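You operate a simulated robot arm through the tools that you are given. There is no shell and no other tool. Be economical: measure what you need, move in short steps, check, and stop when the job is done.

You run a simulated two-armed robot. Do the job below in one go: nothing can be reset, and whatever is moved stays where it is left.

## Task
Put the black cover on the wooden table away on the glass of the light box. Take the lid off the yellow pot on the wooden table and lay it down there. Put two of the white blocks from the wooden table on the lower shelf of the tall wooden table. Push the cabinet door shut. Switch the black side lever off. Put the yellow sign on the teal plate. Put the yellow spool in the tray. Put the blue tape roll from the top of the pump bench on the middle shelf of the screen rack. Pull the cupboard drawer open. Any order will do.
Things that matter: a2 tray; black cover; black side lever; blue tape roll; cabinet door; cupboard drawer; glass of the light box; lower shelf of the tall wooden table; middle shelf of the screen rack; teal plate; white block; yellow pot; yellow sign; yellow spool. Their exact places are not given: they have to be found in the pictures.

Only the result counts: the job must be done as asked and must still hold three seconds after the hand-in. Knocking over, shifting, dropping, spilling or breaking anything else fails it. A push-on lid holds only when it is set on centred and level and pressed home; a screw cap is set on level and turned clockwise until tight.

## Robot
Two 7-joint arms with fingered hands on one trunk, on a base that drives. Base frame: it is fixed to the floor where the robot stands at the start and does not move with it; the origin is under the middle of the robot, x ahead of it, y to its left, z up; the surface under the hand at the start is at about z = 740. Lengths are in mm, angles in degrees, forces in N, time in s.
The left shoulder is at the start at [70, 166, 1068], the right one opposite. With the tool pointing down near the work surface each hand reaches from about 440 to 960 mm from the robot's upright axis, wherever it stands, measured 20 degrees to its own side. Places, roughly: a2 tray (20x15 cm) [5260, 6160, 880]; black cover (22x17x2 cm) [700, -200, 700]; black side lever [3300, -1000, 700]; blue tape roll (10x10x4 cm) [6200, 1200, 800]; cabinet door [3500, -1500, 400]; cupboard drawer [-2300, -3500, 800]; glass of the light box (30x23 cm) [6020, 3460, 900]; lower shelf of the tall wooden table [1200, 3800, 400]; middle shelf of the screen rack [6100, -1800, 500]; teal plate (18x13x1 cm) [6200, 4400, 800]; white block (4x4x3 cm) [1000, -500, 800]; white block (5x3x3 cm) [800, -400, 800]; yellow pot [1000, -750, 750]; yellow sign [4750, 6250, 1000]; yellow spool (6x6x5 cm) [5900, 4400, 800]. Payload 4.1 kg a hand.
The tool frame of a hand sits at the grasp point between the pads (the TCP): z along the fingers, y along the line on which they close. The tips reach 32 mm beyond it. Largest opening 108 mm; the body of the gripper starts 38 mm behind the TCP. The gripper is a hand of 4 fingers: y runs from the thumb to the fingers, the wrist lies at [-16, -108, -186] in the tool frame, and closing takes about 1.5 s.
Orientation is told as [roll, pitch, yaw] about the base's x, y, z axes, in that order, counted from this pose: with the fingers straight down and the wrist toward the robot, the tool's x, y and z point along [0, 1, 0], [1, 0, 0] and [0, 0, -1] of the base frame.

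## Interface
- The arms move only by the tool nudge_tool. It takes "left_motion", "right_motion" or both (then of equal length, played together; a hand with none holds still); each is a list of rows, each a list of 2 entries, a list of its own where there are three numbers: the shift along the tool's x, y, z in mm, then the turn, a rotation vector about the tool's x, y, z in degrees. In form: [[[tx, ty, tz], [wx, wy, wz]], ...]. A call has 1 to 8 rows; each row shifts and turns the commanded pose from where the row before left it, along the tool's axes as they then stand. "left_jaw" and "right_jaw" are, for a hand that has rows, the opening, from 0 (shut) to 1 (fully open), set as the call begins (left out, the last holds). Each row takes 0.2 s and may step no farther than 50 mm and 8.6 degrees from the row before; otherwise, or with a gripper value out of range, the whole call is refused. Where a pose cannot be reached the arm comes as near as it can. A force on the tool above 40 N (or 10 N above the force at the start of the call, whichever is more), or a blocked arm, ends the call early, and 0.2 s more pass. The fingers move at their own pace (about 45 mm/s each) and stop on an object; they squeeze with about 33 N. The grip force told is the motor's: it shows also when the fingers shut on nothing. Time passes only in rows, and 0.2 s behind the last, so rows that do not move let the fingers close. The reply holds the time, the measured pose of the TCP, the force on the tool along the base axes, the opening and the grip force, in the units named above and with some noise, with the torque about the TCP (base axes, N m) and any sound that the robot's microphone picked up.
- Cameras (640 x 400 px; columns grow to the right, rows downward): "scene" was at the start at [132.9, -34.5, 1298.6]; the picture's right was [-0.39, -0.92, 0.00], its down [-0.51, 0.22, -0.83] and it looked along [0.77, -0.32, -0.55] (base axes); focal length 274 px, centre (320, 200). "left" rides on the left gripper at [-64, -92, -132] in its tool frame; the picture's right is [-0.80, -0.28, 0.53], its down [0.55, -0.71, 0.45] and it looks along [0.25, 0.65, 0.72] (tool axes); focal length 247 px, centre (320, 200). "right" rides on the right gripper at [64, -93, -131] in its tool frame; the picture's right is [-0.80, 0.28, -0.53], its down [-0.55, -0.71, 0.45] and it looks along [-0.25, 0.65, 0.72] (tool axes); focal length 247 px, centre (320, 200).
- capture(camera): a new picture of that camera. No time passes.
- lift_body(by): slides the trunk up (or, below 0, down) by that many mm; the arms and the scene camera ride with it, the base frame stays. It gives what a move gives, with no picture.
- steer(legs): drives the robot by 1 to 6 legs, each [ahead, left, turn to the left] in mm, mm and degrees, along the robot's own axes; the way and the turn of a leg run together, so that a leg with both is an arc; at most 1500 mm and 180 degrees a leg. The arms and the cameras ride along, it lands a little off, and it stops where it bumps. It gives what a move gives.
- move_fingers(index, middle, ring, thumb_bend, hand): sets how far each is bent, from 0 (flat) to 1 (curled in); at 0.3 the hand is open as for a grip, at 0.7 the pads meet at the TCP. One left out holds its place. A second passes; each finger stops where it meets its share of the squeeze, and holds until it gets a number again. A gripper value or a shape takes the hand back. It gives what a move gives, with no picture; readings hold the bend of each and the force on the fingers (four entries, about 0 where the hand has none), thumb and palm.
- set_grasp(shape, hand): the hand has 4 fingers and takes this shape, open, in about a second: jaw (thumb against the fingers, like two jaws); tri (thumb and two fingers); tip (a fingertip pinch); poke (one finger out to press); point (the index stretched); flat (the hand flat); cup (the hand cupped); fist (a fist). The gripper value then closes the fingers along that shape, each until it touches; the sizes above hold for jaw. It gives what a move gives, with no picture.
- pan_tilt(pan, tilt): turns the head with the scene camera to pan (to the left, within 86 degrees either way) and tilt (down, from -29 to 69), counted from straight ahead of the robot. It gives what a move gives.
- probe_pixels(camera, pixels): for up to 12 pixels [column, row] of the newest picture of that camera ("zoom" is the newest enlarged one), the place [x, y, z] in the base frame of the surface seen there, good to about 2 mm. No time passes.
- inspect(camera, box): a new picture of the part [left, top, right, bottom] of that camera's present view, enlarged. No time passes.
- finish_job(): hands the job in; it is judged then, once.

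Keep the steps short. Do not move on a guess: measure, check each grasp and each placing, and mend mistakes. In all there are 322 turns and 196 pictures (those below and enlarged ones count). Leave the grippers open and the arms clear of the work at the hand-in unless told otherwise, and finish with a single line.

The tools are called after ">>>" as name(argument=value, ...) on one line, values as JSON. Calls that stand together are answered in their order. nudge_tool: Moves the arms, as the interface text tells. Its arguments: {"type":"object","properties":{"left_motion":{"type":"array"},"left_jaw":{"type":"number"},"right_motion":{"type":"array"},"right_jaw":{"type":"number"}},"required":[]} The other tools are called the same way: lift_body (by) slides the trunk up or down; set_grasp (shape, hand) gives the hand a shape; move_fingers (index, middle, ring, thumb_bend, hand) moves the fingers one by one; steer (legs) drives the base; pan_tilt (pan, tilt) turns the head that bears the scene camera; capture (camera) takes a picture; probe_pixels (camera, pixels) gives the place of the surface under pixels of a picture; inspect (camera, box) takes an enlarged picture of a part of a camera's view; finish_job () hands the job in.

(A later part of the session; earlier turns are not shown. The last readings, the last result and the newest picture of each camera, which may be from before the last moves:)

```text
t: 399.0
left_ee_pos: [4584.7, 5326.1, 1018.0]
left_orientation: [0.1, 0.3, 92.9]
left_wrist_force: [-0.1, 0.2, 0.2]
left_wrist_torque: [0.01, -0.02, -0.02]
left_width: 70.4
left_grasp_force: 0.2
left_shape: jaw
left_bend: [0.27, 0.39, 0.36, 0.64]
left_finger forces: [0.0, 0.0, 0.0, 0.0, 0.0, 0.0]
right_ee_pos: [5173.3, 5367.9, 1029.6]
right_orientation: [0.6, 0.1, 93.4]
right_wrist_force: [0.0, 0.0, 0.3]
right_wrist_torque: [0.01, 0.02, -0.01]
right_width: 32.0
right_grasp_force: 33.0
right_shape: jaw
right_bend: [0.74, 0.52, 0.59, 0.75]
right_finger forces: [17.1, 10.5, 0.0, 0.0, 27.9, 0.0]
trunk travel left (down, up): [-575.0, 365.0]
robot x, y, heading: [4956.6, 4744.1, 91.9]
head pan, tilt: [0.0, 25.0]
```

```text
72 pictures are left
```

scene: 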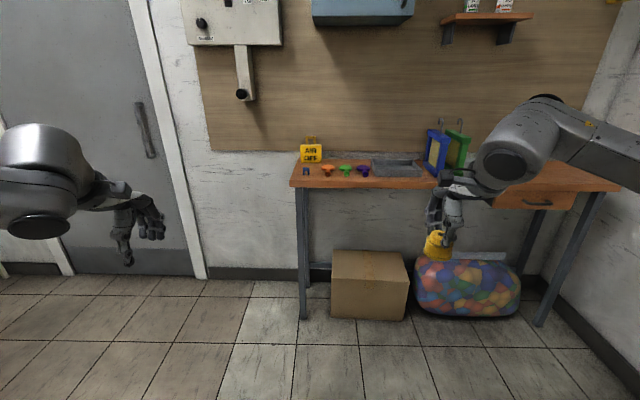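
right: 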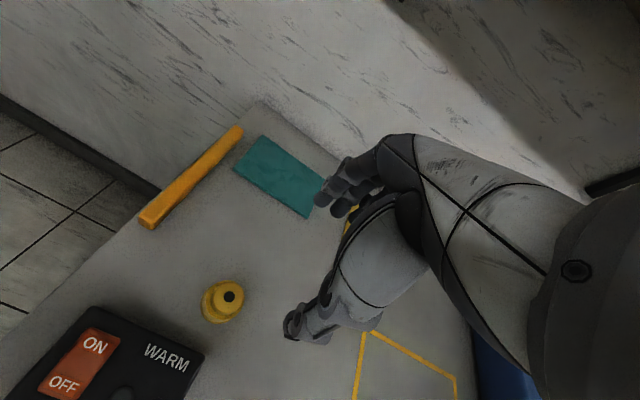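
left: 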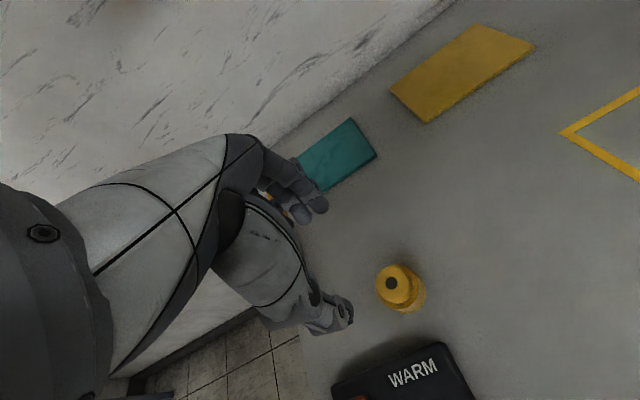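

I see the yellow sign (311,152) and the grey tray (397,168). I zoom and measure.

>>> inspect(camera="scene", box=[280, 115, 480, 205])

>>> probe_pixels(camera="zoom", pixels=[[100, 115], [70, 100], [130, 100], [100, 75], [100, 145], [70, 185], [305, 145], [440, 145], [475, 185], [315, 190], [390, 165], [60, 220]])

```text
3.20 times, centred on (380, 160) of scene
```

zoom: 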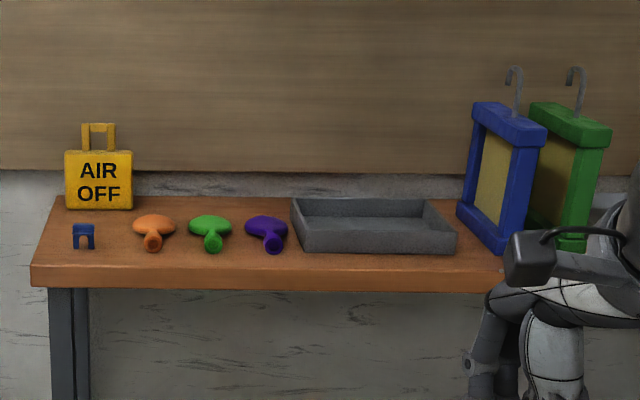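

```text
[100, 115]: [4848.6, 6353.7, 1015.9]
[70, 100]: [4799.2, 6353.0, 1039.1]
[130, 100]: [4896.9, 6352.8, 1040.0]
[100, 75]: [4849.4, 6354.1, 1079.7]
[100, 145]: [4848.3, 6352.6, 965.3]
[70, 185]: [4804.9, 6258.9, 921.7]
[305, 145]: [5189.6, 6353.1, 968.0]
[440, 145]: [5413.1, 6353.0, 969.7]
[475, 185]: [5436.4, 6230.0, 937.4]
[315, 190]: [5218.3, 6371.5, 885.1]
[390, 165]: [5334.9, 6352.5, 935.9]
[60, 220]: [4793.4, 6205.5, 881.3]
```

>>> probe_pixels(camera="zoom", pixels=[[98, 165], [68, 155], [130, 155], [98, 127], [70, 205], [130, 205], [85, 140], [295, 203], [420, 203], [452, 250], [308, 250], [370, 232]])

```text
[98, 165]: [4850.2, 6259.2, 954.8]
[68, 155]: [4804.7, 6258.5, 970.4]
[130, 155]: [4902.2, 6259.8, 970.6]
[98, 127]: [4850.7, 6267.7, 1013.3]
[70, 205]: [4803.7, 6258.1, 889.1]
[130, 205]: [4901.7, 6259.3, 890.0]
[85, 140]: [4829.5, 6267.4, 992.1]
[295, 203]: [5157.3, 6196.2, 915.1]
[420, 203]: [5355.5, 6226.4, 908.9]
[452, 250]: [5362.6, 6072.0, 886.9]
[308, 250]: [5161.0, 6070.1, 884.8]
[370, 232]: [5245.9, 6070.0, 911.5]
```

Sign: upright at y≈6258, x 4803–4902, top of handle z≈1013. Tray: x 5158–5360, y 6070–6226, rim z 912. I drive so that the right hand with the spool is above the tray centre.

>>> steer(legs=[[0, 0, -2], [770, -90, 0]])

>>> pan_tilt(pan=0, tilt=35)

>>> capture(camera="scene")

```text
t: 403.5
left_ee_pos: [4703.7, 6098.6, 1018.8]
left_orientation: [0.1, 0.4, 90.4]
left_wrist_force: [-0.4, -0.6, -0.3]
left_wrist_torque: [-0.03, 0.01, -0.02]
left_width: 70.6
left_grasp_force: 0.1
left_shape: jaw
left_bend: [0.27, 0.39, 0.36, 0.64]
left_finger forces: [0.0, 0.0, 0.0, 0.1, 0.0, 0.1]
right_ee_pos: [5295.9, 6113.3, 1031.1]
right_orientation: [0.6, 0.1, 90.8]
right_wrist_force: [0.1, 0.0, -0.6]
right_wrist_torque: [0.0, 0.02, 0.0]
right_width: 32.2
right_grasp_force: 32.7
right_shape: jaw
right_bend: [0.74, 0.52, 0.59, 0.75]
right_finger forces: [17.1, 10.5, 0.0, 0.0, 27.9, 0.1]
trunk travel left (down, up): [-575.0, 365.0]
robot x, y, heading: [5043.8, 5496.5, 89.5]
head pan, tilt: [0.0, 25.0]
```

```text
t: 404.2
left_ee_pos: [4703.7, 6096.4, 1019.7]
left_orientation: [0.1, 0.4, 90.3]
left_wrist_force: [0.0, -0.1, -0.4]
left_wrist_torque: [0.02, -0.02, 0.01]
left_width: 70.7
left_grasp_force: 0.2
left_shape: jaw
left_bend: [0.27, 0.39, 0.36, 0.64]
left_finger forces: [0.0, 0.0, 0.0, 0.1, 0.0, 0.0]
right_ee_pos: [5295.1, 6112.1, 1029.6]
right_orientation: [0.6, 0.1, 90.8]
right_wrist_force: [0.4, -0.5, -0.3]
right_wrist_torque: [0.0, -0.01, 0.01]
right_width: 32.3
right_grasp_force: 33.3
right_shape: jaw
right_bend: [0.74, 0.52, 0.59, 0.75]
right_finger forces: [17.1, 10.5, 0.0, 0.0, 27.8, 0.0]
trunk travel left (down, up): [-575.0, 365.0]
robot x, y, heading: [5041.7, 5497.2, 89.1]
head pan, tilt: [0.0, 35.0]
```

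```text
70 pictures are left
```

scene: 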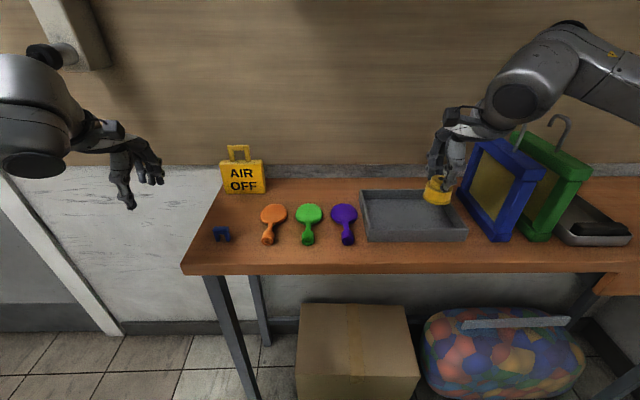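

>>> probe_pixels(camera="scene", pixels=[[363, 192], [425, 191], [466, 232], [367, 233], [400, 210], [390, 218], [240, 180], [238, 148], [222, 165], [263, 165]])

>>> nudge_tool(right_motion=[[[20, 19, 0], [0, 0, 0]], [[20, 19, 0], [0, 0, 0]], [[0, 0, 30], [0, 0, 0]], [[0, 0, 30], [0, 0, 0]]])

>>> inspect(camera="scene", box=[330, 90, 530, 260])

```text
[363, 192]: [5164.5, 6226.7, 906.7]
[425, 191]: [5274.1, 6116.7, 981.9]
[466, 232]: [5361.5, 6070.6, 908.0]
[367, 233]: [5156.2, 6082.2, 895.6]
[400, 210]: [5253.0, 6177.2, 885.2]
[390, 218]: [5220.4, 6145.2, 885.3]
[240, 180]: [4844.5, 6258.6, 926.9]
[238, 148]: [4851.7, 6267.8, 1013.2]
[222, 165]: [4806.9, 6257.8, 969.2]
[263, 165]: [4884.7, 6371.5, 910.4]
```

```text
t: 405.2
left_ee_pos: [4704.6, 6098.5, 1017.4]
left_orientation: [0.1, 0.5, 90.3]
left_wrist_force: [-0.1, -0.1, -0.5]
left_wrist_torque: [0.0, 0.01, 0.01]
left_width: 70.4
left_grasp_force: 0.0
left_shape: jaw
left_bend: [0.27, 0.39, 0.36, 0.64]
left_finger forces: [0.0, 0.0, 0.0, 0.0, 0.0, 0.0]
right_ee_pos: [5253.5, 6149.1, 969.8]
right_orientation: [0.7, 0.2, 91.0]
right_wrist_force: [0.4, 0.7, -0.4]
right_wrist_torque: [0.01, 0.0, 0.01]
right_width: 31.9
right_grasp_force: 33.3
right_shape: jaw
right_bend: [0.74, 0.52, 0.59, 0.75]
right_finger forces: [17.1, 10.6, 0.0, 0.1, 27.9, 0.1]
trunk travel left (down, up): [-575.0, 365.0]
robot x, y, heading: [5042.8, 5497.0, 89.5]
head pan, tilt: [0.0, 35.0]
```

```text
2.35 times, centred on (430, 175) of scene
```

zoom: 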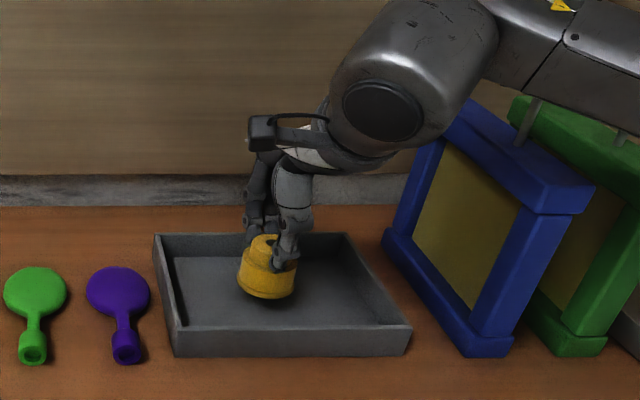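

Spool is over the tray floor (885). I lower to contact (expected TCP ≈951).

>>> nudge_tool(right_motion=[[[0, 0, 10], [0, 0, 0]], [[0, 0, 5], [0, 0, 0]], [[0, 0, 3], [0, 0, 0]], [[0, 0, 2], [0, 0, 0]]])

```text
t: 406.2
left_ee_pos: [4704.1, 6096.7, 1018.1]
left_orientation: [0.0, 0.3, 90.4]
left_wrist_force: [0.2, -0.4, 0.7]
left_wrist_torque: [-0.01, -0.01, 0.0]
left_width: 70.6
left_grasp_force: 0.1
left_shape: jaw
left_bend: [0.27, 0.39, 0.36, 0.64]
left_finger forces: [0.0, 0.0, 0.0, 0.0, 0.0, 0.1]
right_ee_pos: [5254.8, 6149.5, 951.7]
right_orientation: [0.6, 0.1, 90.9]
right_wrist_force: [1.0, 0.3, -1.2]
right_wrist_torque: [0.0, 0.0, 0.0]
right_width: 31.8
right_grasp_force: 33.4
right_shape: jaw
right_bend: [0.74, 0.52, 0.59, 0.75]
right_finger forces: [17.2, 10.7, 0.0, 0.0, 27.8, 0.0]
trunk travel left (down, up): [-575.0, 365.0]
robot x, y, heading: [5043.8, 5500.0, 89.3]
head pan, tilt: [0.0, 35.0]
```

>>> nudge_tool(right_motion=[[[0, 0, 1.5], [0, 0, 0]], [[0, 0, 1.5], [0, 0, 0]], [[0, 0, 0], [0, 0, 0]]])

>>> nudge_tool(right_motion=[[[0, 0, 0], [0, 0, 0]], [[0, 0, 0], [0, 0, 0]], [[0, 0, 0], [0, 0, 0]], [[0, 0, 0], [0, 0, 0]], [[0, 0, -20], [0, 0, 0]], [[0, 0, -40], [0, 0, 0]], [[0, -30, -35], [0, 0, 0]], [[0, -45, 0], [0, 0, 0]]], right_jaw=0.6)

>>> capture(camera="scene")

```text
t: 407.0
left_ee_pos: [4704.7, 6096.4, 1019.3]
left_orientation: [0.0, 0.3, 90.3]
left_wrist_force: [0.3, 0.2, -0.7]
left_wrist_torque: [-0.01, -0.01, 0.01]
left_width: 70.3
left_grasp_force: 0.1
left_shape: jaw
left_bend: [0.27, 0.39, 0.36, 0.64]
left_finger forces: [0.0, 0.0, 0.0, 0.1, 0.0, 0.0]
right_ee_pos: [5255.1, 6148.5, 950.0]
right_orientation: [0.5, 0.0, 90.8]
right_wrist_force: [0.0, -0.5, 6.2]
right_wrist_torque: [0.17, 0.01, -0.02]
right_width: 32.3
right_grasp_force: 33.4
right_shape: jaw
right_bend: [0.74, 0.52, 0.59, 0.75]
right_finger forces: [17.7, 11.2, 0.0, 0.0, 28.5, 0.0]
trunk travel left (down, up): [-575.0, 365.0]
robot x, y, heading: [5046.9, 5497.2, 89.4]
head pan, tilt: [0.0, 35.0]
```

```text
t: 408.8
left_ee_pos: [4705.1, 6095.9, 1019.4]
left_orientation: [0.0, 0.3, 90.3]
left_wrist_force: [0.0, 0.2, 0.1]
left_wrist_torque: [-0.01, 0.03, 0.03]
left_width: 70.6
left_grasp_force: 0.1
left_shape: jaw
left_bend: [0.27, 0.39, 0.36, 0.64]
left_finger forces: [0.0, 0.1, 0.0, 0.0, 0.1, 0.0]
right_ee_pos: [5251.8, 6074.4, 1039.1]
right_orientation: [0.5, 0.0, 90.9]
right_wrist_force: [-0.3, -0.5, -1.2]
right_wrist_torque: [0.05, 0.01, -0.03]
right_width: 64.5
right_grasp_force: 0.1
right_shape: jaw
right_bend: [0.28, 0.41, 0.38, 0.67]
right_finger forces: [0.0, 0.0, 0.1, 0.0, 0.0, 0.0]
trunk travel left (down, up): [-575.0, 365.0]
robot x, y, heading: [5041.7, 5498.9, 89.3]
head pan, tilt: [0.0, 35.0]
```

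```text
68 pictures are left
```

scene: 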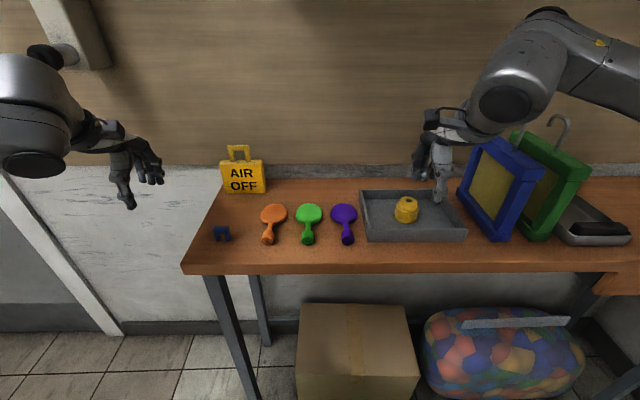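

Spool stands in the tray. For the sign I use the right hand: raise it, pull the left hand back, shift the base left 400.

>>> nudge_tool(right_motion=[[[0, 0, -35], [0, 0, 0]], [[0, 0, -35], [0, 0, 0]], [[0, 0, 0], [0, 0, 0]]], left_motion=[[[0, -40, 0], [0, 0, 0]], [[0, -40, 0], [0, 0, 0]], [[0, -40, 0], [0, 0, 0]]])

>>> steer(legs=[[0, 401, 0.7]])

>>> capture(camera="right")

```text
t: 409.6
left_ee_pos: [4703.3, 5980.8, 1020.1]
left_orientation: [0.0, 0.4, 90.2]
left_wrist_force: [-0.1, 0.5, 0.6]
left_wrist_torque: [0.01, -0.06, -0.03]
left_width: 70.6
left_grasp_force: 0.1
left_shape: jaw
left_bend: [0.27, 0.39, 0.36, 0.64]
left_finger forces: [0.0, 0.0, 0.0, 0.0, 0.0, 0.0]
right_ee_pos: [5254.0, 6077.0, 1111.9]
right_orientation: [0.5, 0.1, 90.8]
right_wrist_force: [-0.7, -0.3, -0.2]
right_wrist_torque: [0.03, 0.02, -0.02]
right_width: 64.5
right_grasp_force: 0.0
right_shape: jaw
right_bend: [0.28, 0.41, 0.38, 0.67]
right_finger forces: [0.1, 0.0, 0.0, 0.1, 0.0, 0.0]
trunk travel left (down, up): [-575.0, 365.0]
robot x, y, heading: [5046.4, 5498.5, 89.1]
head pan, tilt: [0.0, 35.0]
```

```text
t: 412.2
left_ee_pos: [4286.3, 5974.6, 1019.5]
left_orientation: [0.0, 0.4, 91.3]
left_wrist_force: [-0.3, -0.5, -0.8]
left_wrist_torque: [0.02, -0.01, -0.06]
left_width: 70.6
left_grasp_force: 0.0
left_shape: jaw
left_bend: [0.27, 0.39, 0.36, 0.64]
left_finger forces: [0.0, 0.0, 0.0, 0.0, 0.0, 0.0]
right_ee_pos: [4835.7, 6081.9, 1112.3]
right_orientation: [0.6, 0.1, 91.9]
right_wrist_force: [-0.1, -0.6, 0.2]
right_wrist_torque: [-0.02, -0.01, 0.0]
right_width: 64.6
right_grasp_force: 0.0
right_shape: jaw
right_bend: [0.28, 0.41, 0.38, 0.67]
right_finger forces: [0.0, 0.0, 0.0, 0.0, 0.0, 0.0]
trunk travel left (down, up): [-575.0, 365.0]
robot x, y, heading: [4638.0, 5496.6, 90.3]
head pan, tilt: [0.0, 35.0]
```

```text
67 pictures are left
```

right: 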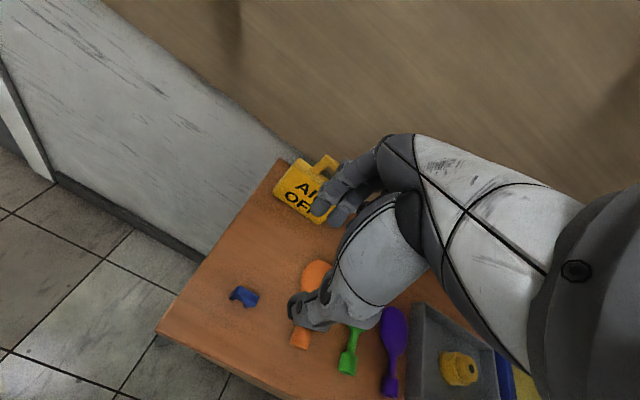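

>>> nudge_tool(right_motion=[[[-5.5, 46, 0], [0, 0, 0]], [[-5.5, 46, 0], [0, 0, 0]], [[-5.5, 46, 0], [0, 0, 0]], [[-5.5, 46, 0], [0, 0, 0]], [[0, 0, 20], [0, 0, 0]]])

>>> capture(camera="right")

>>> capture(camera="scene")

```text
t: 413.4
left_ee_pos: [4287.9, 5973.4, 1019.4]
left_orientation: [0.1, 0.4, 91.4]
left_wrist_force: [-0.6, -0.4, 0.4]
left_wrist_torque: [-0.02, -0.01, -0.01]
left_width: 70.5
left_grasp_force: 0.0
left_shape: jaw
left_bend: [0.27, 0.39, 0.36, 0.64]
left_finger forces: [0.1, 0.1, 0.0, 0.0, 0.0, 0.0]
right_ee_pos: [4852.5, 6267.4, 1091.3]
right_orientation: [0.7, 0.1, 91.9]
right_wrist_force: [-0.3, -0.3, 0.7]
right_wrist_torque: [0.03, 0.0, -0.01]
right_width: 64.7
right_grasp_force: 0.1
right_shape: jaw
right_bend: [0.28, 0.41, 0.38, 0.67]
right_finger forces: [0.0, 0.0, 0.0, 0.0, 0.0, 0.1]
trunk travel left (down, up): [-575.0, 365.0]
robot x, y, heading: [4636.8, 5499.2, 90.6]
head pan, tilt: [0.0, 35.0]
```

```text
66 pictures are left
```

right: 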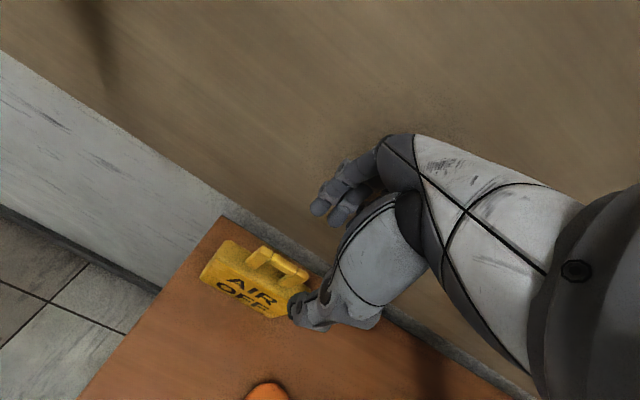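

```text
65 pictures are left
```

scene: 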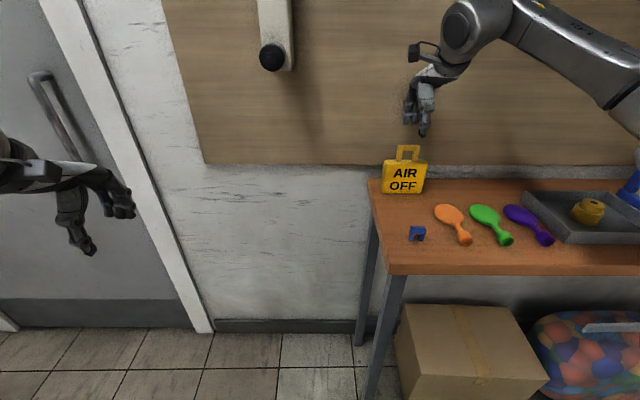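

I probe the handle and the sign's top from the right camera.

>>> probe_pixels(camera="right", pixels=[[277, 262], [266, 256], [295, 272], [280, 258], [225, 242], [215, 255], [290, 287], [255, 262]])

>>> inspect(camera="right", box=[180, 200, 340, 330])

```text
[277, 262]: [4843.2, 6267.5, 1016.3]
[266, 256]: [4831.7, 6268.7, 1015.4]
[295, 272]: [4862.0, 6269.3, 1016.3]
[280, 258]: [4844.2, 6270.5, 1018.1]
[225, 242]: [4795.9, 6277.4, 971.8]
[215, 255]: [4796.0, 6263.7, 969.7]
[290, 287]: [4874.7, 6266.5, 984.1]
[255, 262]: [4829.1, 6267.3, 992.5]
```

```text
3.08 times, centred on (260, 265) of right
```

zoom: 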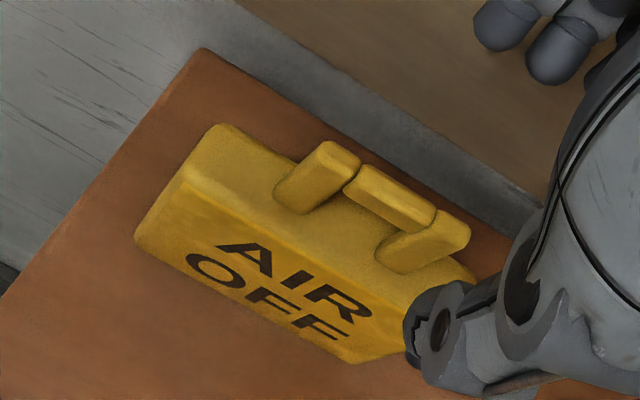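

Sign body is ~28 mm thick with its middle at y≈6272, handle centre x≈4847. I align and descend to z≈1001, then close on the body's top.

>>> nudge_tool(right_motion=[[[5, 5, 30], [0, 0, 0]], [[0, 0, 35], [0, 0, 0]], [[0, 0, 25], [0, 0, 0]], [[0, 0, 0], [0, 0, 0]]])

>>> nudge_tool(right_motion=[[[0, 0, 0], [0, 0, 0]], [[0, 0, 0], [0, 0, 0]], [[0, 0, 0], [0, 0, 0]], [[0, 0, 0], [0, 0, 0]], [[0, 0, 0], [0, 0, 0]], [[0, 0, 0], [0, 0, 0]]], right_jaw=0)

>>> inspect(camera="scene", box=[340, 80, 480, 220])

```text
t: 414.4
left_ee_pos: [4286.4, 5974.9, 1019.9]
left_orientation: [0.1, 0.4, 91.4]
left_wrist_force: [0.6, -0.3, 0.4]
left_wrist_torque: [-0.02, -0.03, 0.0]
left_width: 70.2
left_grasp_force: 0.0
left_shape: jaw
left_bend: [0.27, 0.39, 0.36, 0.64]
left_finger forces: [0.0, 0.0, 0.0, 0.0, 0.1, 0.0]
right_ee_pos: [4846.9, 6270.0, 1001.0]
right_orientation: [0.5, 0.1, 91.9]
right_wrist_force: [-0.3, -0.6, 0.7]
right_wrist_torque: [0.01, 0.0, 0.01]
right_width: 64.6
right_grasp_force: 0.0
right_shape: jaw
right_bend: [0.28, 0.41, 0.38, 0.67]
right_finger forces: [0.0, 0.0, 0.0, 0.0, 0.0, 0.0]
trunk travel left (down, up): [-575.0, 365.0]
robot x, y, heading: [4632.9, 5498.9, 90.4]
head pan, tilt: [0.0, 35.0]
```

```text
t: 415.8
left_ee_pos: [4286.7, 5972.6, 1020.8]
left_orientation: [0.1, 0.4, 91.4]
left_wrist_force: [-0.3, -0.2, -0.3]
left_wrist_torque: [0.02, 0.03, -0.02]
left_width: 70.1
left_grasp_force: 0.1
left_shape: jaw
left_bend: [0.27, 0.39, 0.36, 0.64]
left_finger forces: [0.0, 0.0, 0.1, 0.0, 0.0, 0.0]
right_ee_pos: [4846.8, 6269.2, 1002.4]
right_orientation: [0.6, -0.1, 91.9]
right_wrist_force: [1.4, 0.1, 5.0]
right_wrist_torque: [-0.01, -0.14, 0.04]
right_width: 20.0
right_grasp_force: 32.8
right_shape: jaw
right_bend: [0.73, 0.6, 0.62, 0.75]
right_finger forces: [15.4, 8.0, 6.6, 0.0, 25.5, 0.1]
trunk travel left (down, up): [-575.0, 365.0]
robot x, y, heading: [4631.4, 5498.5, 90.9]
head pan, tilt: [0.0, 35.0]
```

```text
2.86 times, centred on (410, 150) of scene
```

zoom: 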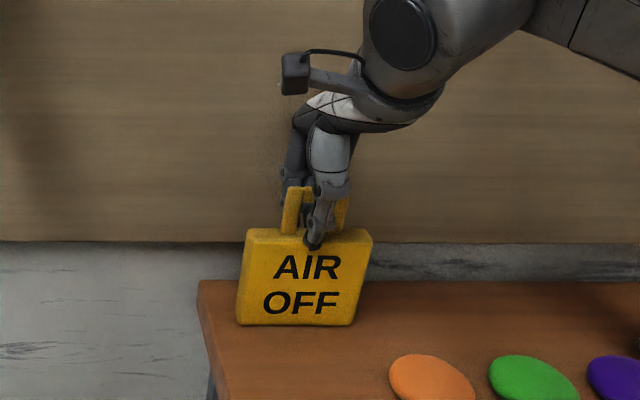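

Sign gripped (20 mm). I lift 80, back off 700, turn to +x and drive to the bench's left end.

>>> nudge_tool(right_motion=[[[0, 0, -30], [0, 0, 0]], [[0, 0, -40], [0, 0, 0]], [[0, -40, -10], [0, 0, 0]], [[0, -40, 0], [0, 0, 0]], [[0, 0, 0], [0, 0, 0]]])

>>> steer(legs=[[-900, 0, -0.8], [0, 0, -89.5]])

>>> capture(camera="right")

```text
t: 417.0
left_ee_pos: [4286.5, 5975.1, 1018.7]
left_orientation: [0.0, 0.5, 91.4]
left_wrist_force: [-0.2, 1.6, -0.4]
left_wrist_torque: [0.0, 0.03, 0.01]
left_width: 70.4
left_grasp_force: 0.0
left_shape: jaw
left_bend: [0.27, 0.39, 0.36, 0.64]
left_finger forces: [0.1, 0.0, 0.0, 0.0, 0.0, 0.0]
right_ee_pos: [4847.7, 6192.1, 1080.5]
right_orientation: [0.7, 0.1, 91.9]
right_wrist_force: [0.2, 0.2, -0.7]
right_wrist_torque: [-0.01, -0.04, 0.03]
right_width: 15.4
right_grasp_force: 33.1
right_shape: jaw
right_bend: [0.74, 0.73, 0.71, 0.83]
right_finger forces: [0.0, 0.0, 0.1, 0.1, 0.0, 0.0]
trunk travel left (down, up): [-575.0, 365.0]
robot x, y, heading: [4636.3, 5498.5, 90.3]
head pan, tilt: [0.0, 35.0]
```

```text
t: 425.7
left_ee_pos: [5122.0, 4893.6, 1019.4]
left_orientation: [0.0, 0.5, -0.5]
left_wrist_force: [-0.5, 0.4, 0.4]
left_wrist_torque: [0.0, 0.03, -0.03]
left_width: 70.6
left_grasp_force: 0.1
left_shape: jaw
left_bend: [0.27, 0.39, 0.36, 0.64]
left_finger forces: [0.1, 0.1, 0.0, 0.0, 0.1, 0.1]
right_ee_pos: [5319.4, 4327.2, 1080.9]
right_orientation: [0.6, 0.1, 0.0]
right_wrist_force: [-0.2, -0.5, -1.3]
right_wrist_torque: [0.01, -0.02, 0.02]
right_width: 15.4
right_grasp_force: 32.6
right_shape: jaw
right_bend: [0.74, 0.73, 0.71, 0.83]
right_finger forces: [0.1, 0.0, 0.0, 0.0, 0.2, 0.0]
trunk travel left (down, up): [-575.0, 365.0]
robot x, y, heading: [4631.1, 4563.0, -1.5]
head pan, tilt: [0.0, 35.0]
```

```text
62 pictures are left
```

right: 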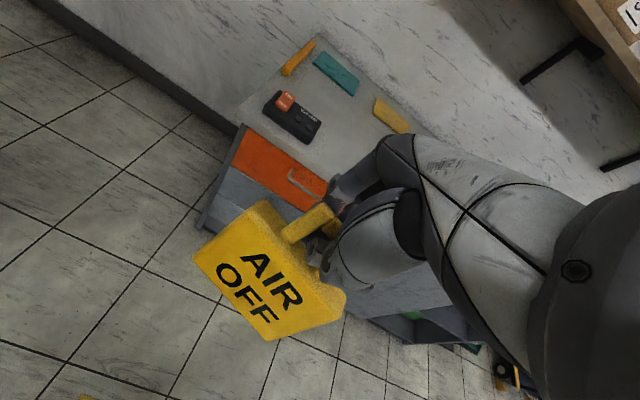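

The sign has slipped; it seems to hang by its handle on the fingers (finger forces ~0). I look closely.

>>> inspect(camera="right", box=[180, 160, 380, 350])

>>> probe_pixels(camera="right", pixels=[[310, 220], [290, 230], [325, 208], [255, 205], [210, 255], [275, 325], [335, 310], [270, 270]])

```text
2.11 times, centred on (280, 255) of right
```

zoom: 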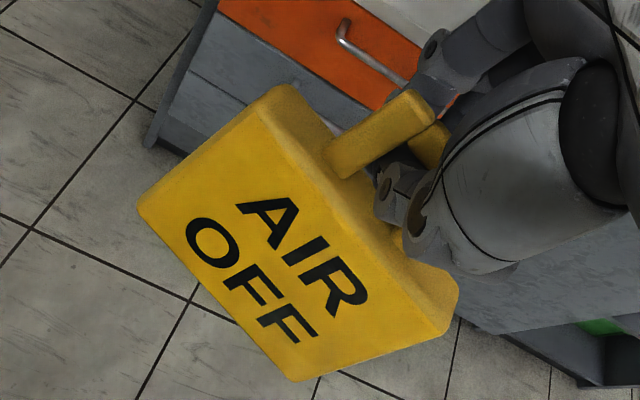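

```text
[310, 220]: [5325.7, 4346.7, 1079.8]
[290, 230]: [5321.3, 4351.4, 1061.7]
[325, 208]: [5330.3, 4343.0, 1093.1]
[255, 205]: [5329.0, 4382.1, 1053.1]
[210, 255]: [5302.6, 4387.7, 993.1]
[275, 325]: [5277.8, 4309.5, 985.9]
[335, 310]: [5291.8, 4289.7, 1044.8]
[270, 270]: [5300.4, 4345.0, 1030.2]
```

The closed fingers pass through the handle loop, so the sign hangs securely but tilted. I drive gently to the bench and will set it upright on the teal plate.

>>> steer(legs=[[0, 0, 1.5], [719, 37, 0]])

>>> pan_tilt(pan=-12, tilt=30)

>>> capture(camera="scene")

```text
t: 429.9
left_ee_pos: [5805.7, 4949.1, 1018.7]
left_orientation: [0.2, 0.4, 1.5]
left_wrist_force: [0.5, 0.5, -0.5]
left_wrist_torque: [-0.03, 0.01, 0.03]
left_width: 70.2
left_grasp_force: 0.1
left_shape: jaw
left_bend: [0.27, 0.39, 0.36, 0.64]
left_finger forces: [0.0, 0.0, 0.0, 0.0, 0.0, 0.0]
right_ee_pos: [6021.6, 4387.5, 1079.6]
right_orientation: [0.6, 0.1, 1.9]
right_wrist_force: [0.3, -0.4, -1.2]
right_wrist_torque: [-0.03, 0.02, -0.02]
right_width: 15.2
right_grasp_force: 33.3
right_shape: jaw
right_bend: [0.74, 0.73, 0.71, 0.83]
right_finger forces: [0.0, 0.0, 0.0, 0.1, 0.0, 0.0]
trunk travel left (down, up): [-575.0, 365.0]
robot x, y, heading: [5328.5, 4598.3, 0.7]
head pan, tilt: [0.0, 35.0]
```

```text
t: 430.6
left_ee_pos: [5805.7, 4948.7, 1019.0]
left_orientation: [0.1, 0.3, 1.5]
left_wrist_force: [0.6, -0.1, -0.1]
left_wrist_torque: [0.0, 0.02, 0.0]
left_width: 70.6
left_grasp_force: 0.1
left_shape: jaw
left_bend: [0.27, 0.39, 0.36, 0.64]
left_finger forces: [0.0, 0.0, 0.0, 0.1, 0.1, 0.1]
right_ee_pos: [6021.8, 4387.7, 1081.2]
right_orientation: [0.6, 0.0, 1.8]
right_wrist_force: [-1.0, 0.6, -1.0]
right_wrist_torque: [-0.01, -0.01, 0.0]
right_width: 15.4
right_grasp_force: 32.5
right_shape: jaw
right_bend: [0.74, 0.73, 0.71, 0.83]
right_finger forces: [0.0, 0.0, 0.0, 0.0, 0.0, 0.1]
trunk travel left (down, up): [-575.0, 365.0]
robot x, y, heading: [5329.3, 4600.3, 0.7]
head pan, tilt: [-12.0, 30.0]
```

```text
60 pictures are left
```

scene: 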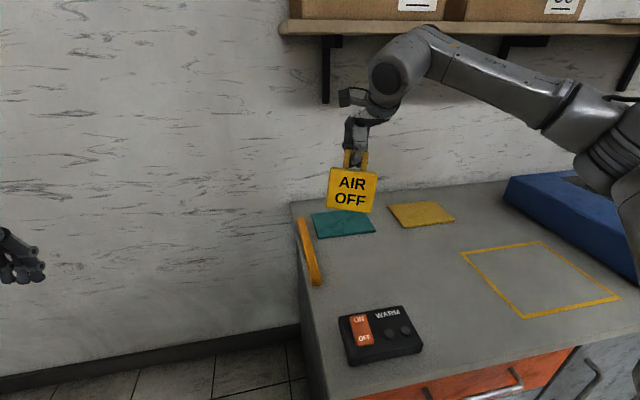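

>>> probe_pixels(camera="scene", pixels=[[334, 172], [373, 176], [369, 208], [330, 204], [350, 190], [314, 216], [374, 230], [319, 235], [350, 225], [350, 152]])

>>> inspect(camera="scene", box=[280, 70, 480, 250])

```text
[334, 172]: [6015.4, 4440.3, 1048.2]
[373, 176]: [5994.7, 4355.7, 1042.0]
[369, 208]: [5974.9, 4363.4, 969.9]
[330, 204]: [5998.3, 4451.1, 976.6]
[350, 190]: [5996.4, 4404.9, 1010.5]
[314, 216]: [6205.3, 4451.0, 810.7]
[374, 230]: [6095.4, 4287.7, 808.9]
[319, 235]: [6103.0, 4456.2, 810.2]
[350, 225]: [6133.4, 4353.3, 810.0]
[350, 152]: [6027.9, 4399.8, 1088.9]
```

```text
2.22 times, centred on (380, 160) of scene
```

zoom: 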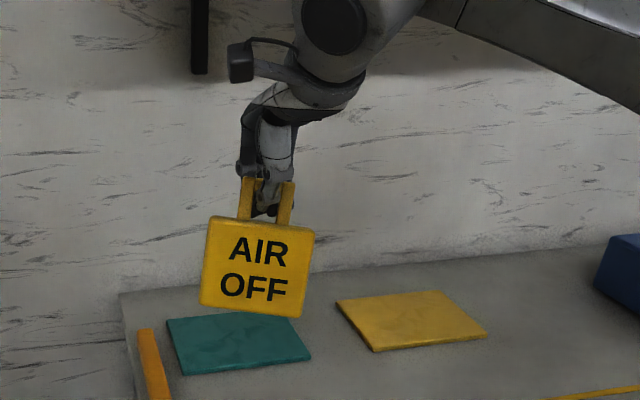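

Sign bottom centre ≈(5998,4404), lowest z≈965; teal plate centre ≈(6145,4375), top 810. I move +147 x, -29 y and lower 100.

>>> nudge_tool(right_motion=[[[0, 0, 25], [0, 0, 0]], [[0, 0, 25], [0, 0, 0]], [[-7, 30, 12], [0, 0, 0]], [[-7, 30, 12], [0, 0, 0]], [[-7, 30, 12], [0, 0, 0]], [[-7, 30, 12], [0, 0, 0]], [[0, 27, 0], [0, 0, 0]], [[0, 0, 0], [0, 0, 0]]])

>>> inspect(camera="scene", box=[280, 90, 480, 250])

>>> capture(camera="right")

```text
t: 432.4
left_ee_pos: [5804.5, 4949.5, 1019.9]
left_orientation: [0.0, 0.4, 1.3]
left_wrist_force: [0.7, 0.1, -0.8]
left_wrist_torque: [-0.01, -0.01, 0.02]
left_width: 70.3
left_grasp_force: 0.1
left_shape: jaw
left_bend: [0.27, 0.39, 0.36, 0.64]
left_finger forces: [0.0, 0.0, 0.0, 0.1, 0.1, 0.0]
right_ee_pos: [6167.4, 4366.1, 983.1]
right_orientation: [0.6, 0.2, 1.9]
right_wrist_force: [0.4, 0.0, -0.7]
right_wrist_torque: [-0.01, -0.01, 0.04]
right_width: 15.3
right_grasp_force: 33.1
right_shape: jaw
right_bend: [0.74, 0.73, 0.71, 0.83]
right_finger forces: [0.1, 0.1, 0.1, 0.0, 0.0, 0.0]
trunk travel left (down, up): [-575.0, 365.0]
robot x, y, heading: [5327.2, 4602.0, 0.5]
head pan, tilt: [-12.0, 30.0]
```

```text
2.50 times, centred on (380, 170) of scene
```

zoom: 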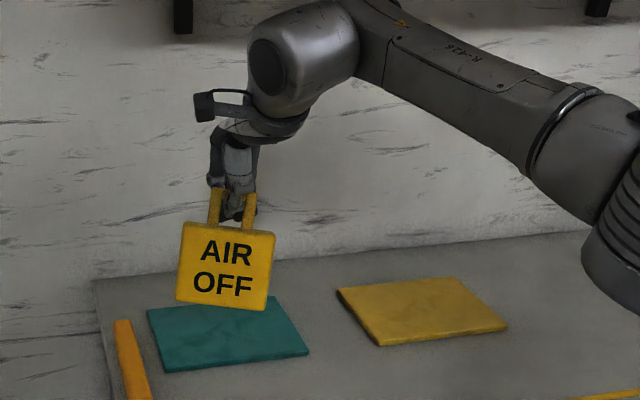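

```text
57 pictures are left
```

right: 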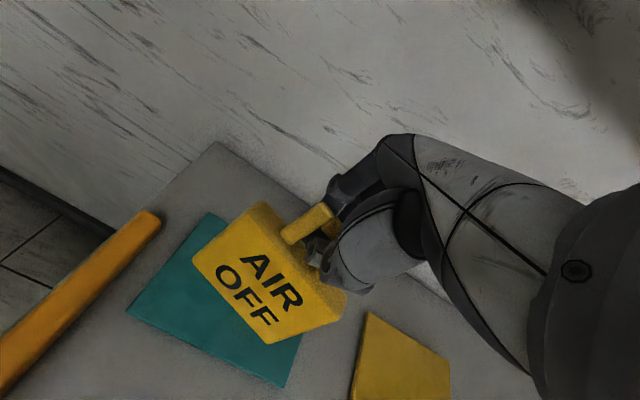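

>>> probe_pixels(camera="right", pixels=[[198, 262], [267, 338], [258, 206], [340, 315], [215, 215], [130, 310], [280, 385], [270, 270]])

```text
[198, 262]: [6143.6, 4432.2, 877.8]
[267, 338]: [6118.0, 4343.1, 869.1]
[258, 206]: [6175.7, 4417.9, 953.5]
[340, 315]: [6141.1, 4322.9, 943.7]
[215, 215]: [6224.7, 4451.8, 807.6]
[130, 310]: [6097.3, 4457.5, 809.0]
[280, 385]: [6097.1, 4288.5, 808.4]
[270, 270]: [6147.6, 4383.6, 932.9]
```

Sign's bottom centre ≈(6144,4385), over the plate. I lower 42 then small steps.

>>> nudge_tool(right_motion=[[[0, 0, 22], [0, 0, 0]], [[0, 0, 20], [0, 0, 0]], [[0, 0, 0], [0, 0, 0]]])

>>> inspect(camera="scene", box=[290, 110, 430, 240])

```text
t: 433.2
left_ee_pos: [5805.7, 4948.9, 1020.0]
left_orientation: [0.2, 0.4, 1.5]
left_wrist_force: [0.0, -0.2, 0.2]
left_wrist_torque: [0.0, 0.0, 0.01]
left_width: 70.5
left_grasp_force: 0.1
left_shape: jaw
left_bend: [0.27, 0.39, 0.36, 0.64]
left_finger forces: [0.0, 0.0, 0.0, 0.0, 0.1, 0.1]
right_ee_pos: [6164.7, 4368.2, 938.5]
right_orientation: [0.5, 0.1, 1.9]
right_wrist_force: [0.2, -0.5, -1.6]
right_wrist_torque: [-0.01, 0.02, 0.0]
right_width: 15.2
right_grasp_force: 33.2
right_shape: jaw
right_bend: [0.74, 0.73, 0.71, 0.83]
right_finger forces: [0.0, 0.0, 0.0, 0.0, 0.0, 0.0]
trunk travel left (down, up): [-575.0, 365.0]
robot x, y, heading: [5329.3, 4601.2, 0.3]
head pan, tilt: [-12.0, 30.0]
```

```text
3.08 times, centred on (360, 175) of scene
```

zoom: 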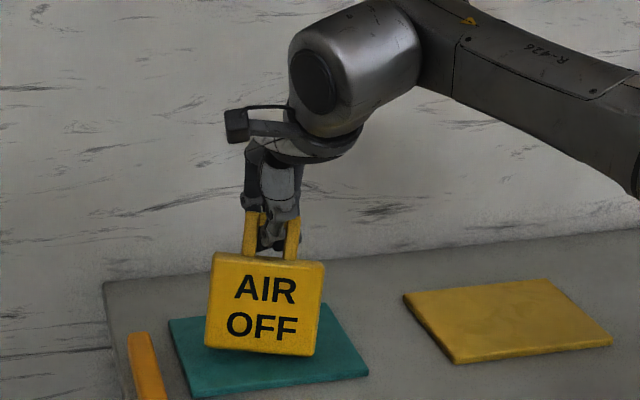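

>>> nudge_tool(right_motion=[[[0, 0, 4], [0, 0, 0]], [[0, 0, 4], [0, 0, 0]], [[0, 0, 4], [0, 0, 0]], [[0, 0, 3], [0, 0, 0]]])

>>> inspect(camera="scene", box=[290, 110, 430, 240])

>>> probe_pixels(camera="zoom", pixels=[[210, 345], [310, 355], [218, 265], [318, 275], [265, 310], [250, 240]])

```text
t: 434.2
left_ee_pos: [5802.5, 4949.4, 1020.4]
left_orientation: [0.1, 0.3, 1.5]
left_wrist_force: [-1.0, 0.2, -0.1]
left_wrist_torque: [0.0, 0.01, 0.05]
left_width: 70.5
left_grasp_force: 0.0
left_shape: jaw
left_bend: [0.27, 0.39, 0.36, 0.64]
left_finger forces: [0.0, 0.1, 0.0, 0.0, 0.0, 0.0]
right_ee_pos: [6167.5, 4367.9, 932.5]
right_orientation: [0.7, -0.3, 1.8]
right_wrist_force: [7.2, -1.9, 23.3]
right_wrist_torque: [0.22, -0.48, -0.12]
right_width: 15.9
right_grasp_force: 32.7
right_shape: jaw
right_bend: [0.74, 0.73, 0.71, 0.83]
right_finger forces: [38.8, 0.0, 0.0, 0.0, 0.0, 0.0]
trunk travel left (down, up): [-575.0, 365.0]
robot x, y, heading: [5331.2, 4599.9, 0.6]
head pan, tilt: [-12.0, 30.0]
```

```text
3.08 times, centred on (360, 175) of scene
```

zoom: 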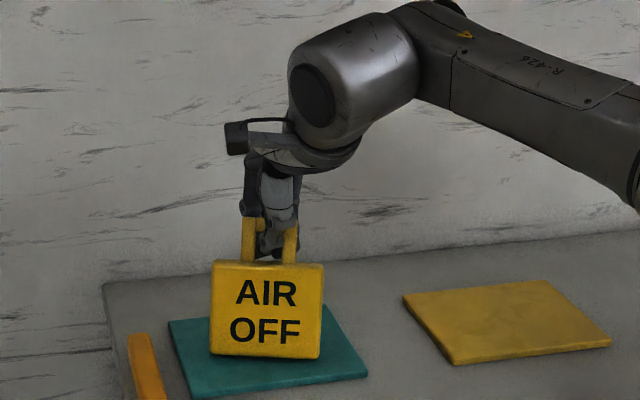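

```text
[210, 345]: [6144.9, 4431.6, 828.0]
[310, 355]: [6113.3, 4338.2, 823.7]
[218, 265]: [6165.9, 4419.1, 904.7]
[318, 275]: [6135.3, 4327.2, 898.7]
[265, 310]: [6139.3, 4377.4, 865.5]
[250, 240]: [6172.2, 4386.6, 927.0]
```

The sign stands on the plate but leans ~15° back (+x). I ease up 3 mm and move the hand -18 mm in x to right it.

>>> nudge_tool(right_motion=[[[0, 0, -4], [0, 0, 0]], [[0, -6, 0], [0, 0, 0]], [[0, -6, 0], [0, 0, 0]], [[0, -6, 0], [0, 0, 0]], [[0, 0, 0], [0, 0, 0]]])

>>> inspect(camera="scene", box=[290, 110, 430, 240])

>>> probe_pixels(camera="zoom", pixels=[[213, 345], [310, 352], [218, 268], [315, 275], [265, 310], [250, 240]])

```text
t: 435.4
left_ee_pos: [5802.3, 4949.8, 1020.7]
left_orientation: [-0.1, 0.2, 1.3]
left_wrist_force: [0.4, -0.4, -0.2]
left_wrist_torque: [-0.01, -0.02, 0.03]
left_width: 70.3
left_grasp_force: 0.0
left_shape: jaw
left_bend: [0.27, 0.39, 0.36, 0.64]
left_finger forces: [0.1, 0.0, 0.1, 0.1, 0.1, 0.1]
right_ee_pos: [6149.2, 4369.0, 935.2]
right_orientation: [0.5, -0.2, 1.9]
right_wrist_force: [8.1, 4.5, 29.8]
right_wrist_torque: [0.59, -0.78, -0.11]
right_width: 16.5
right_grasp_force: 33.1
right_shape: jaw
right_bend: [0.74, 0.73, 0.71, 0.84]
right_finger forces: [45.2, 0.1, 0.0, 0.0, 0.5, 0.0]
trunk travel left (down, up): [-575.0, 365.0]
robot x, y, heading: [5330.6, 4601.6, 0.7]
head pan, tilt: [-12.0, 30.0]
```

```text
3.08 times, centred on (360, 175) of scene
```

zoom: 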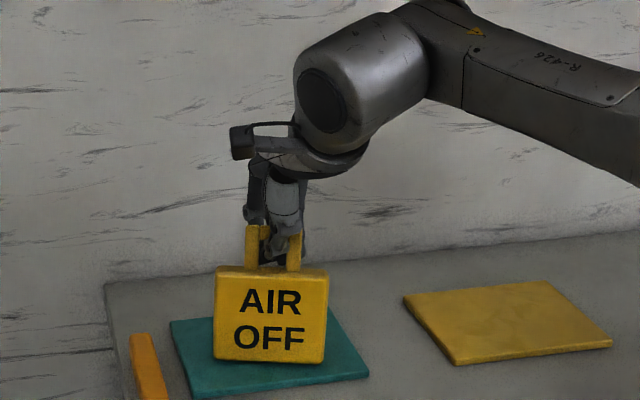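

```text
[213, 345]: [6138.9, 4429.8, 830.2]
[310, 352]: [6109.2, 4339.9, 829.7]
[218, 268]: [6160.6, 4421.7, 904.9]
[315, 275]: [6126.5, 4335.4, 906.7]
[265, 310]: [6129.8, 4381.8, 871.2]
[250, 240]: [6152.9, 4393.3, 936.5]
```

Still leaning ~13°, pressed with 30 N. I raise 4 mm to unload and look at how it stands.

>>> nudge_tool(right_motion=[[[0, 0, -2], [0, 0, 0]], [[0, 0, -2], [0, 0, 0]], [[0, 0, 0], [0, 0, 0]]])

>>> capture(camera="right")

>>> inspect(camera="right", box=[180, 160, 380, 350])

```text
t: 436.2
left_ee_pos: [5804.2, 4949.0, 1019.9]
left_orientation: [0.0, 0.2, 1.3]
left_wrist_force: [-0.6, 1.0, -0.5]
left_wrist_torque: [-0.01, 0.01, -0.01]
left_width: 70.2
left_grasp_force: 0.0
left_shape: jaw
left_bend: [0.27, 0.39, 0.36, 0.64]
left_finger forces: [0.1, 0.0, 0.1, 0.0, 0.0, 0.0]
right_ee_pos: [6149.9, 4366.3, 934.4]
right_orientation: [0.6, 0.1, 1.8]
right_wrist_force: [5.1, 3.2, 15.6]
right_wrist_torque: [0.36, -0.37, -0.05]
right_width: 16.0
right_grasp_force: 33.4
right_shape: jaw
right_bend: [0.74, 0.73, 0.71, 0.84]
right_finger forces: [30.8, 0.1, 0.0, 0.0, 0.0, 0.0]
trunk travel left (down, up): [-575.0, 365.0]
robot x, y, heading: [5326.5, 4599.7, 0.7]
head pan, tilt: [-12.0, 30.0]
```

```text
53 pictures are left
```

right: 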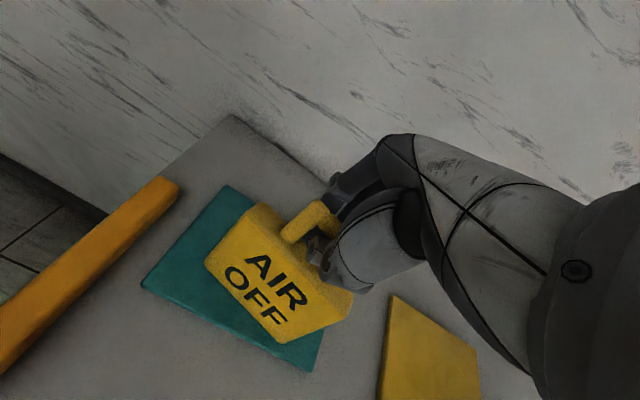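

```text
2.11 times, centred on (280, 255) of right
```

zoom: 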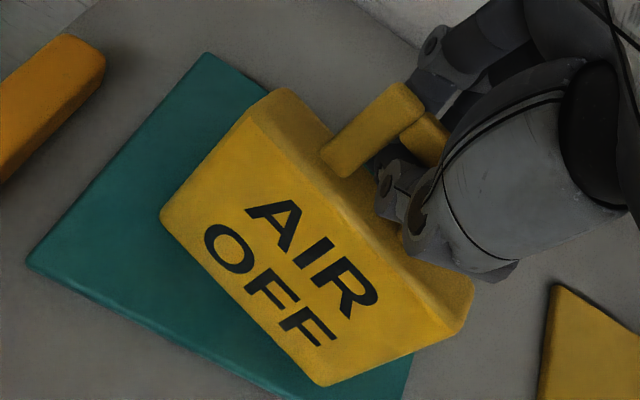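

I unload further (3 mm) and then move -x 14 mm to bring it upright.

>>> nudge_tool(right_motion=[[[0, 0, -2], [0, 0, 0]], [[0, 0, -1.5], [0, 0, 0]], [[0, -5, 0], [0, 0, 0]], [[0, -5, 0], [0, 0, 0]], [[0, -5, 0], [0, 0, 0]], [[0, 0, 0], [0, 0, 0]]])

>>> inspect(camera="scene", box=[290, 110, 430, 240])

>>> probe_pixels(camera="zoom", pixels=[[215, 345], [312, 352], [220, 270], [318, 278], [265, 310], [250, 240]])

```text
t: 437.6
left_ee_pos: [5806.5, 4949.1, 1019.7]
left_orientation: [0.0, 0.5, 1.4]
left_wrist_force: [0.9, -0.4, 0.1]
left_wrist_torque: [-0.05, 0.01, 0.03]
left_width: 70.4
left_grasp_force: 0.1
left_shape: jaw
left_bend: [0.27, 0.39, 0.36, 0.64]
left_finger forces: [0.0, 0.0, 0.0, 0.1, 0.0, 0.1]
right_ee_pos: [6136.3, 4365.2, 937.0]
right_orientation: [0.6, 0.2, 1.7]
right_wrist_force: [0.0, -0.4, -0.8]
right_wrist_torque: [-0.04, -0.02, 0.04]
right_width: 15.6
right_grasp_force: 32.6
right_shape: jaw
right_bend: [0.74, 0.73, 0.71, 0.83]
right_finger forces: [0.1, 0.0, 0.1, 0.1, 0.1, 0.0]
trunk travel left (down, up): [-575.0, 365.0]
robot x, y, heading: [5326.6, 4597.8, 0.6]
head pan, tilt: [-12.0, 30.0]
```

```text
3.08 times, centred on (360, 175) of scene
```

zoom: 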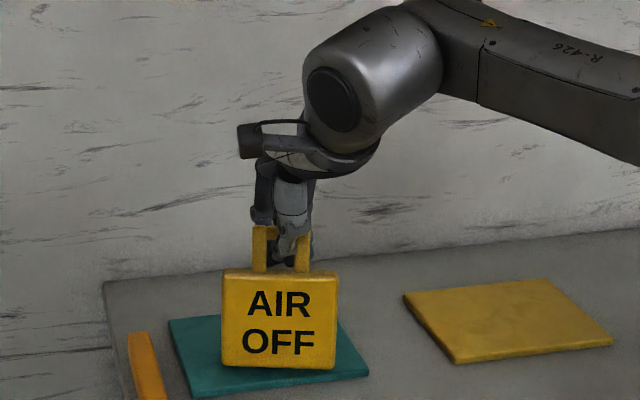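

```text
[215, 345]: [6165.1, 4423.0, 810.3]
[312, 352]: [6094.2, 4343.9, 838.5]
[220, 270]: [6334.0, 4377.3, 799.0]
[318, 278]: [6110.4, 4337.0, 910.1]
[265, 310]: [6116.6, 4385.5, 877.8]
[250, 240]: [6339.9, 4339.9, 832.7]
```

The sign is wedged in the hand at ~13°, so I tilt the hand itself: raise 10, rotate -13° about tool x so the sign is vertical, then lower.

>>> nudge_tool(right_motion=[[[0, 0, -12], [0, 0, 0]], [[0, 0, 0], [-6.5, 0, 0]], [[0, 0, 0], [-6.5, 0, 0]], [[0, 12, 3], [0, 0, 0]], [[0, 0, 0], [0, 0, 0]]])

>>> inspect(camera="scene", box=[290, 110, 430, 240])

>>> probe_pixels(camera="zoom", pixels=[[230, 335], [325, 340], [230, 270], [325, 275], [275, 310], [265, 240], [230, 352], [320, 358]])

```text
t: 438.8
left_ee_pos: [5804.5, 4947.5, 1019.8]
left_orientation: [0.1, 0.5, 1.4]
left_wrist_force: [-0.4, 0.9, 0.1]
left_wrist_torque: [-0.01, -0.04, 0.03]
left_width: 70.6
left_grasp_force: 0.1
left_shape: jaw
left_bend: [0.27, 0.39, 0.36, 0.64]
left_finger forces: [0.0, 0.0, 0.0, 0.0, 0.0, 0.0]
right_ee_pos: [6149.0, 4366.7, 948.6]
right_orientation: [0.6, -13.0, 1.6]
right_wrist_force: [0.2, 0.4, 0.1]
right_wrist_torque: [0.01, -0.02, 0.0]
right_width: 15.8
right_grasp_force: 33.4
right_shape: jaw
right_bend: [0.74, 0.73, 0.71, 0.83]
right_finger forces: [0.0, 0.0, 0.0, 0.0, 0.1, 0.1]
trunk travel left (down, up): [-575.0, 365.0]
robot x, y, heading: [5327.4, 4602.7, 0.4]
head pan, tilt: [-12.0, 30.0]
```

```text
3.08 times, centred on (360, 175) of scene
```

zoom: 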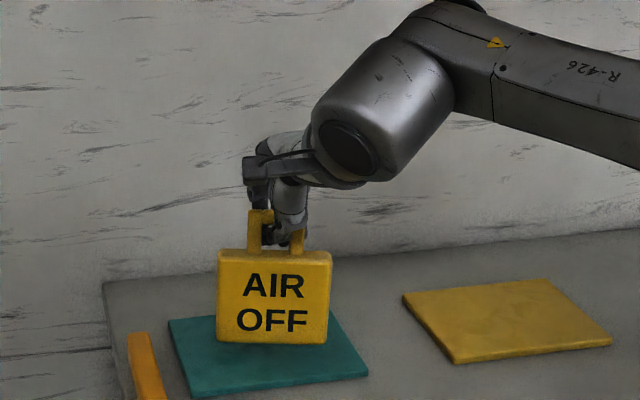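

```text
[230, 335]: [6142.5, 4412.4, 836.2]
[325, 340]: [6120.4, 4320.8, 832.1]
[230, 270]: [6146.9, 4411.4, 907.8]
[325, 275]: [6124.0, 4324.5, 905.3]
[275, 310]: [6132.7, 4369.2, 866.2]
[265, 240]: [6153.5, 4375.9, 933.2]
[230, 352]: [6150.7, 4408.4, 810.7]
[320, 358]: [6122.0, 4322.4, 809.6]
```

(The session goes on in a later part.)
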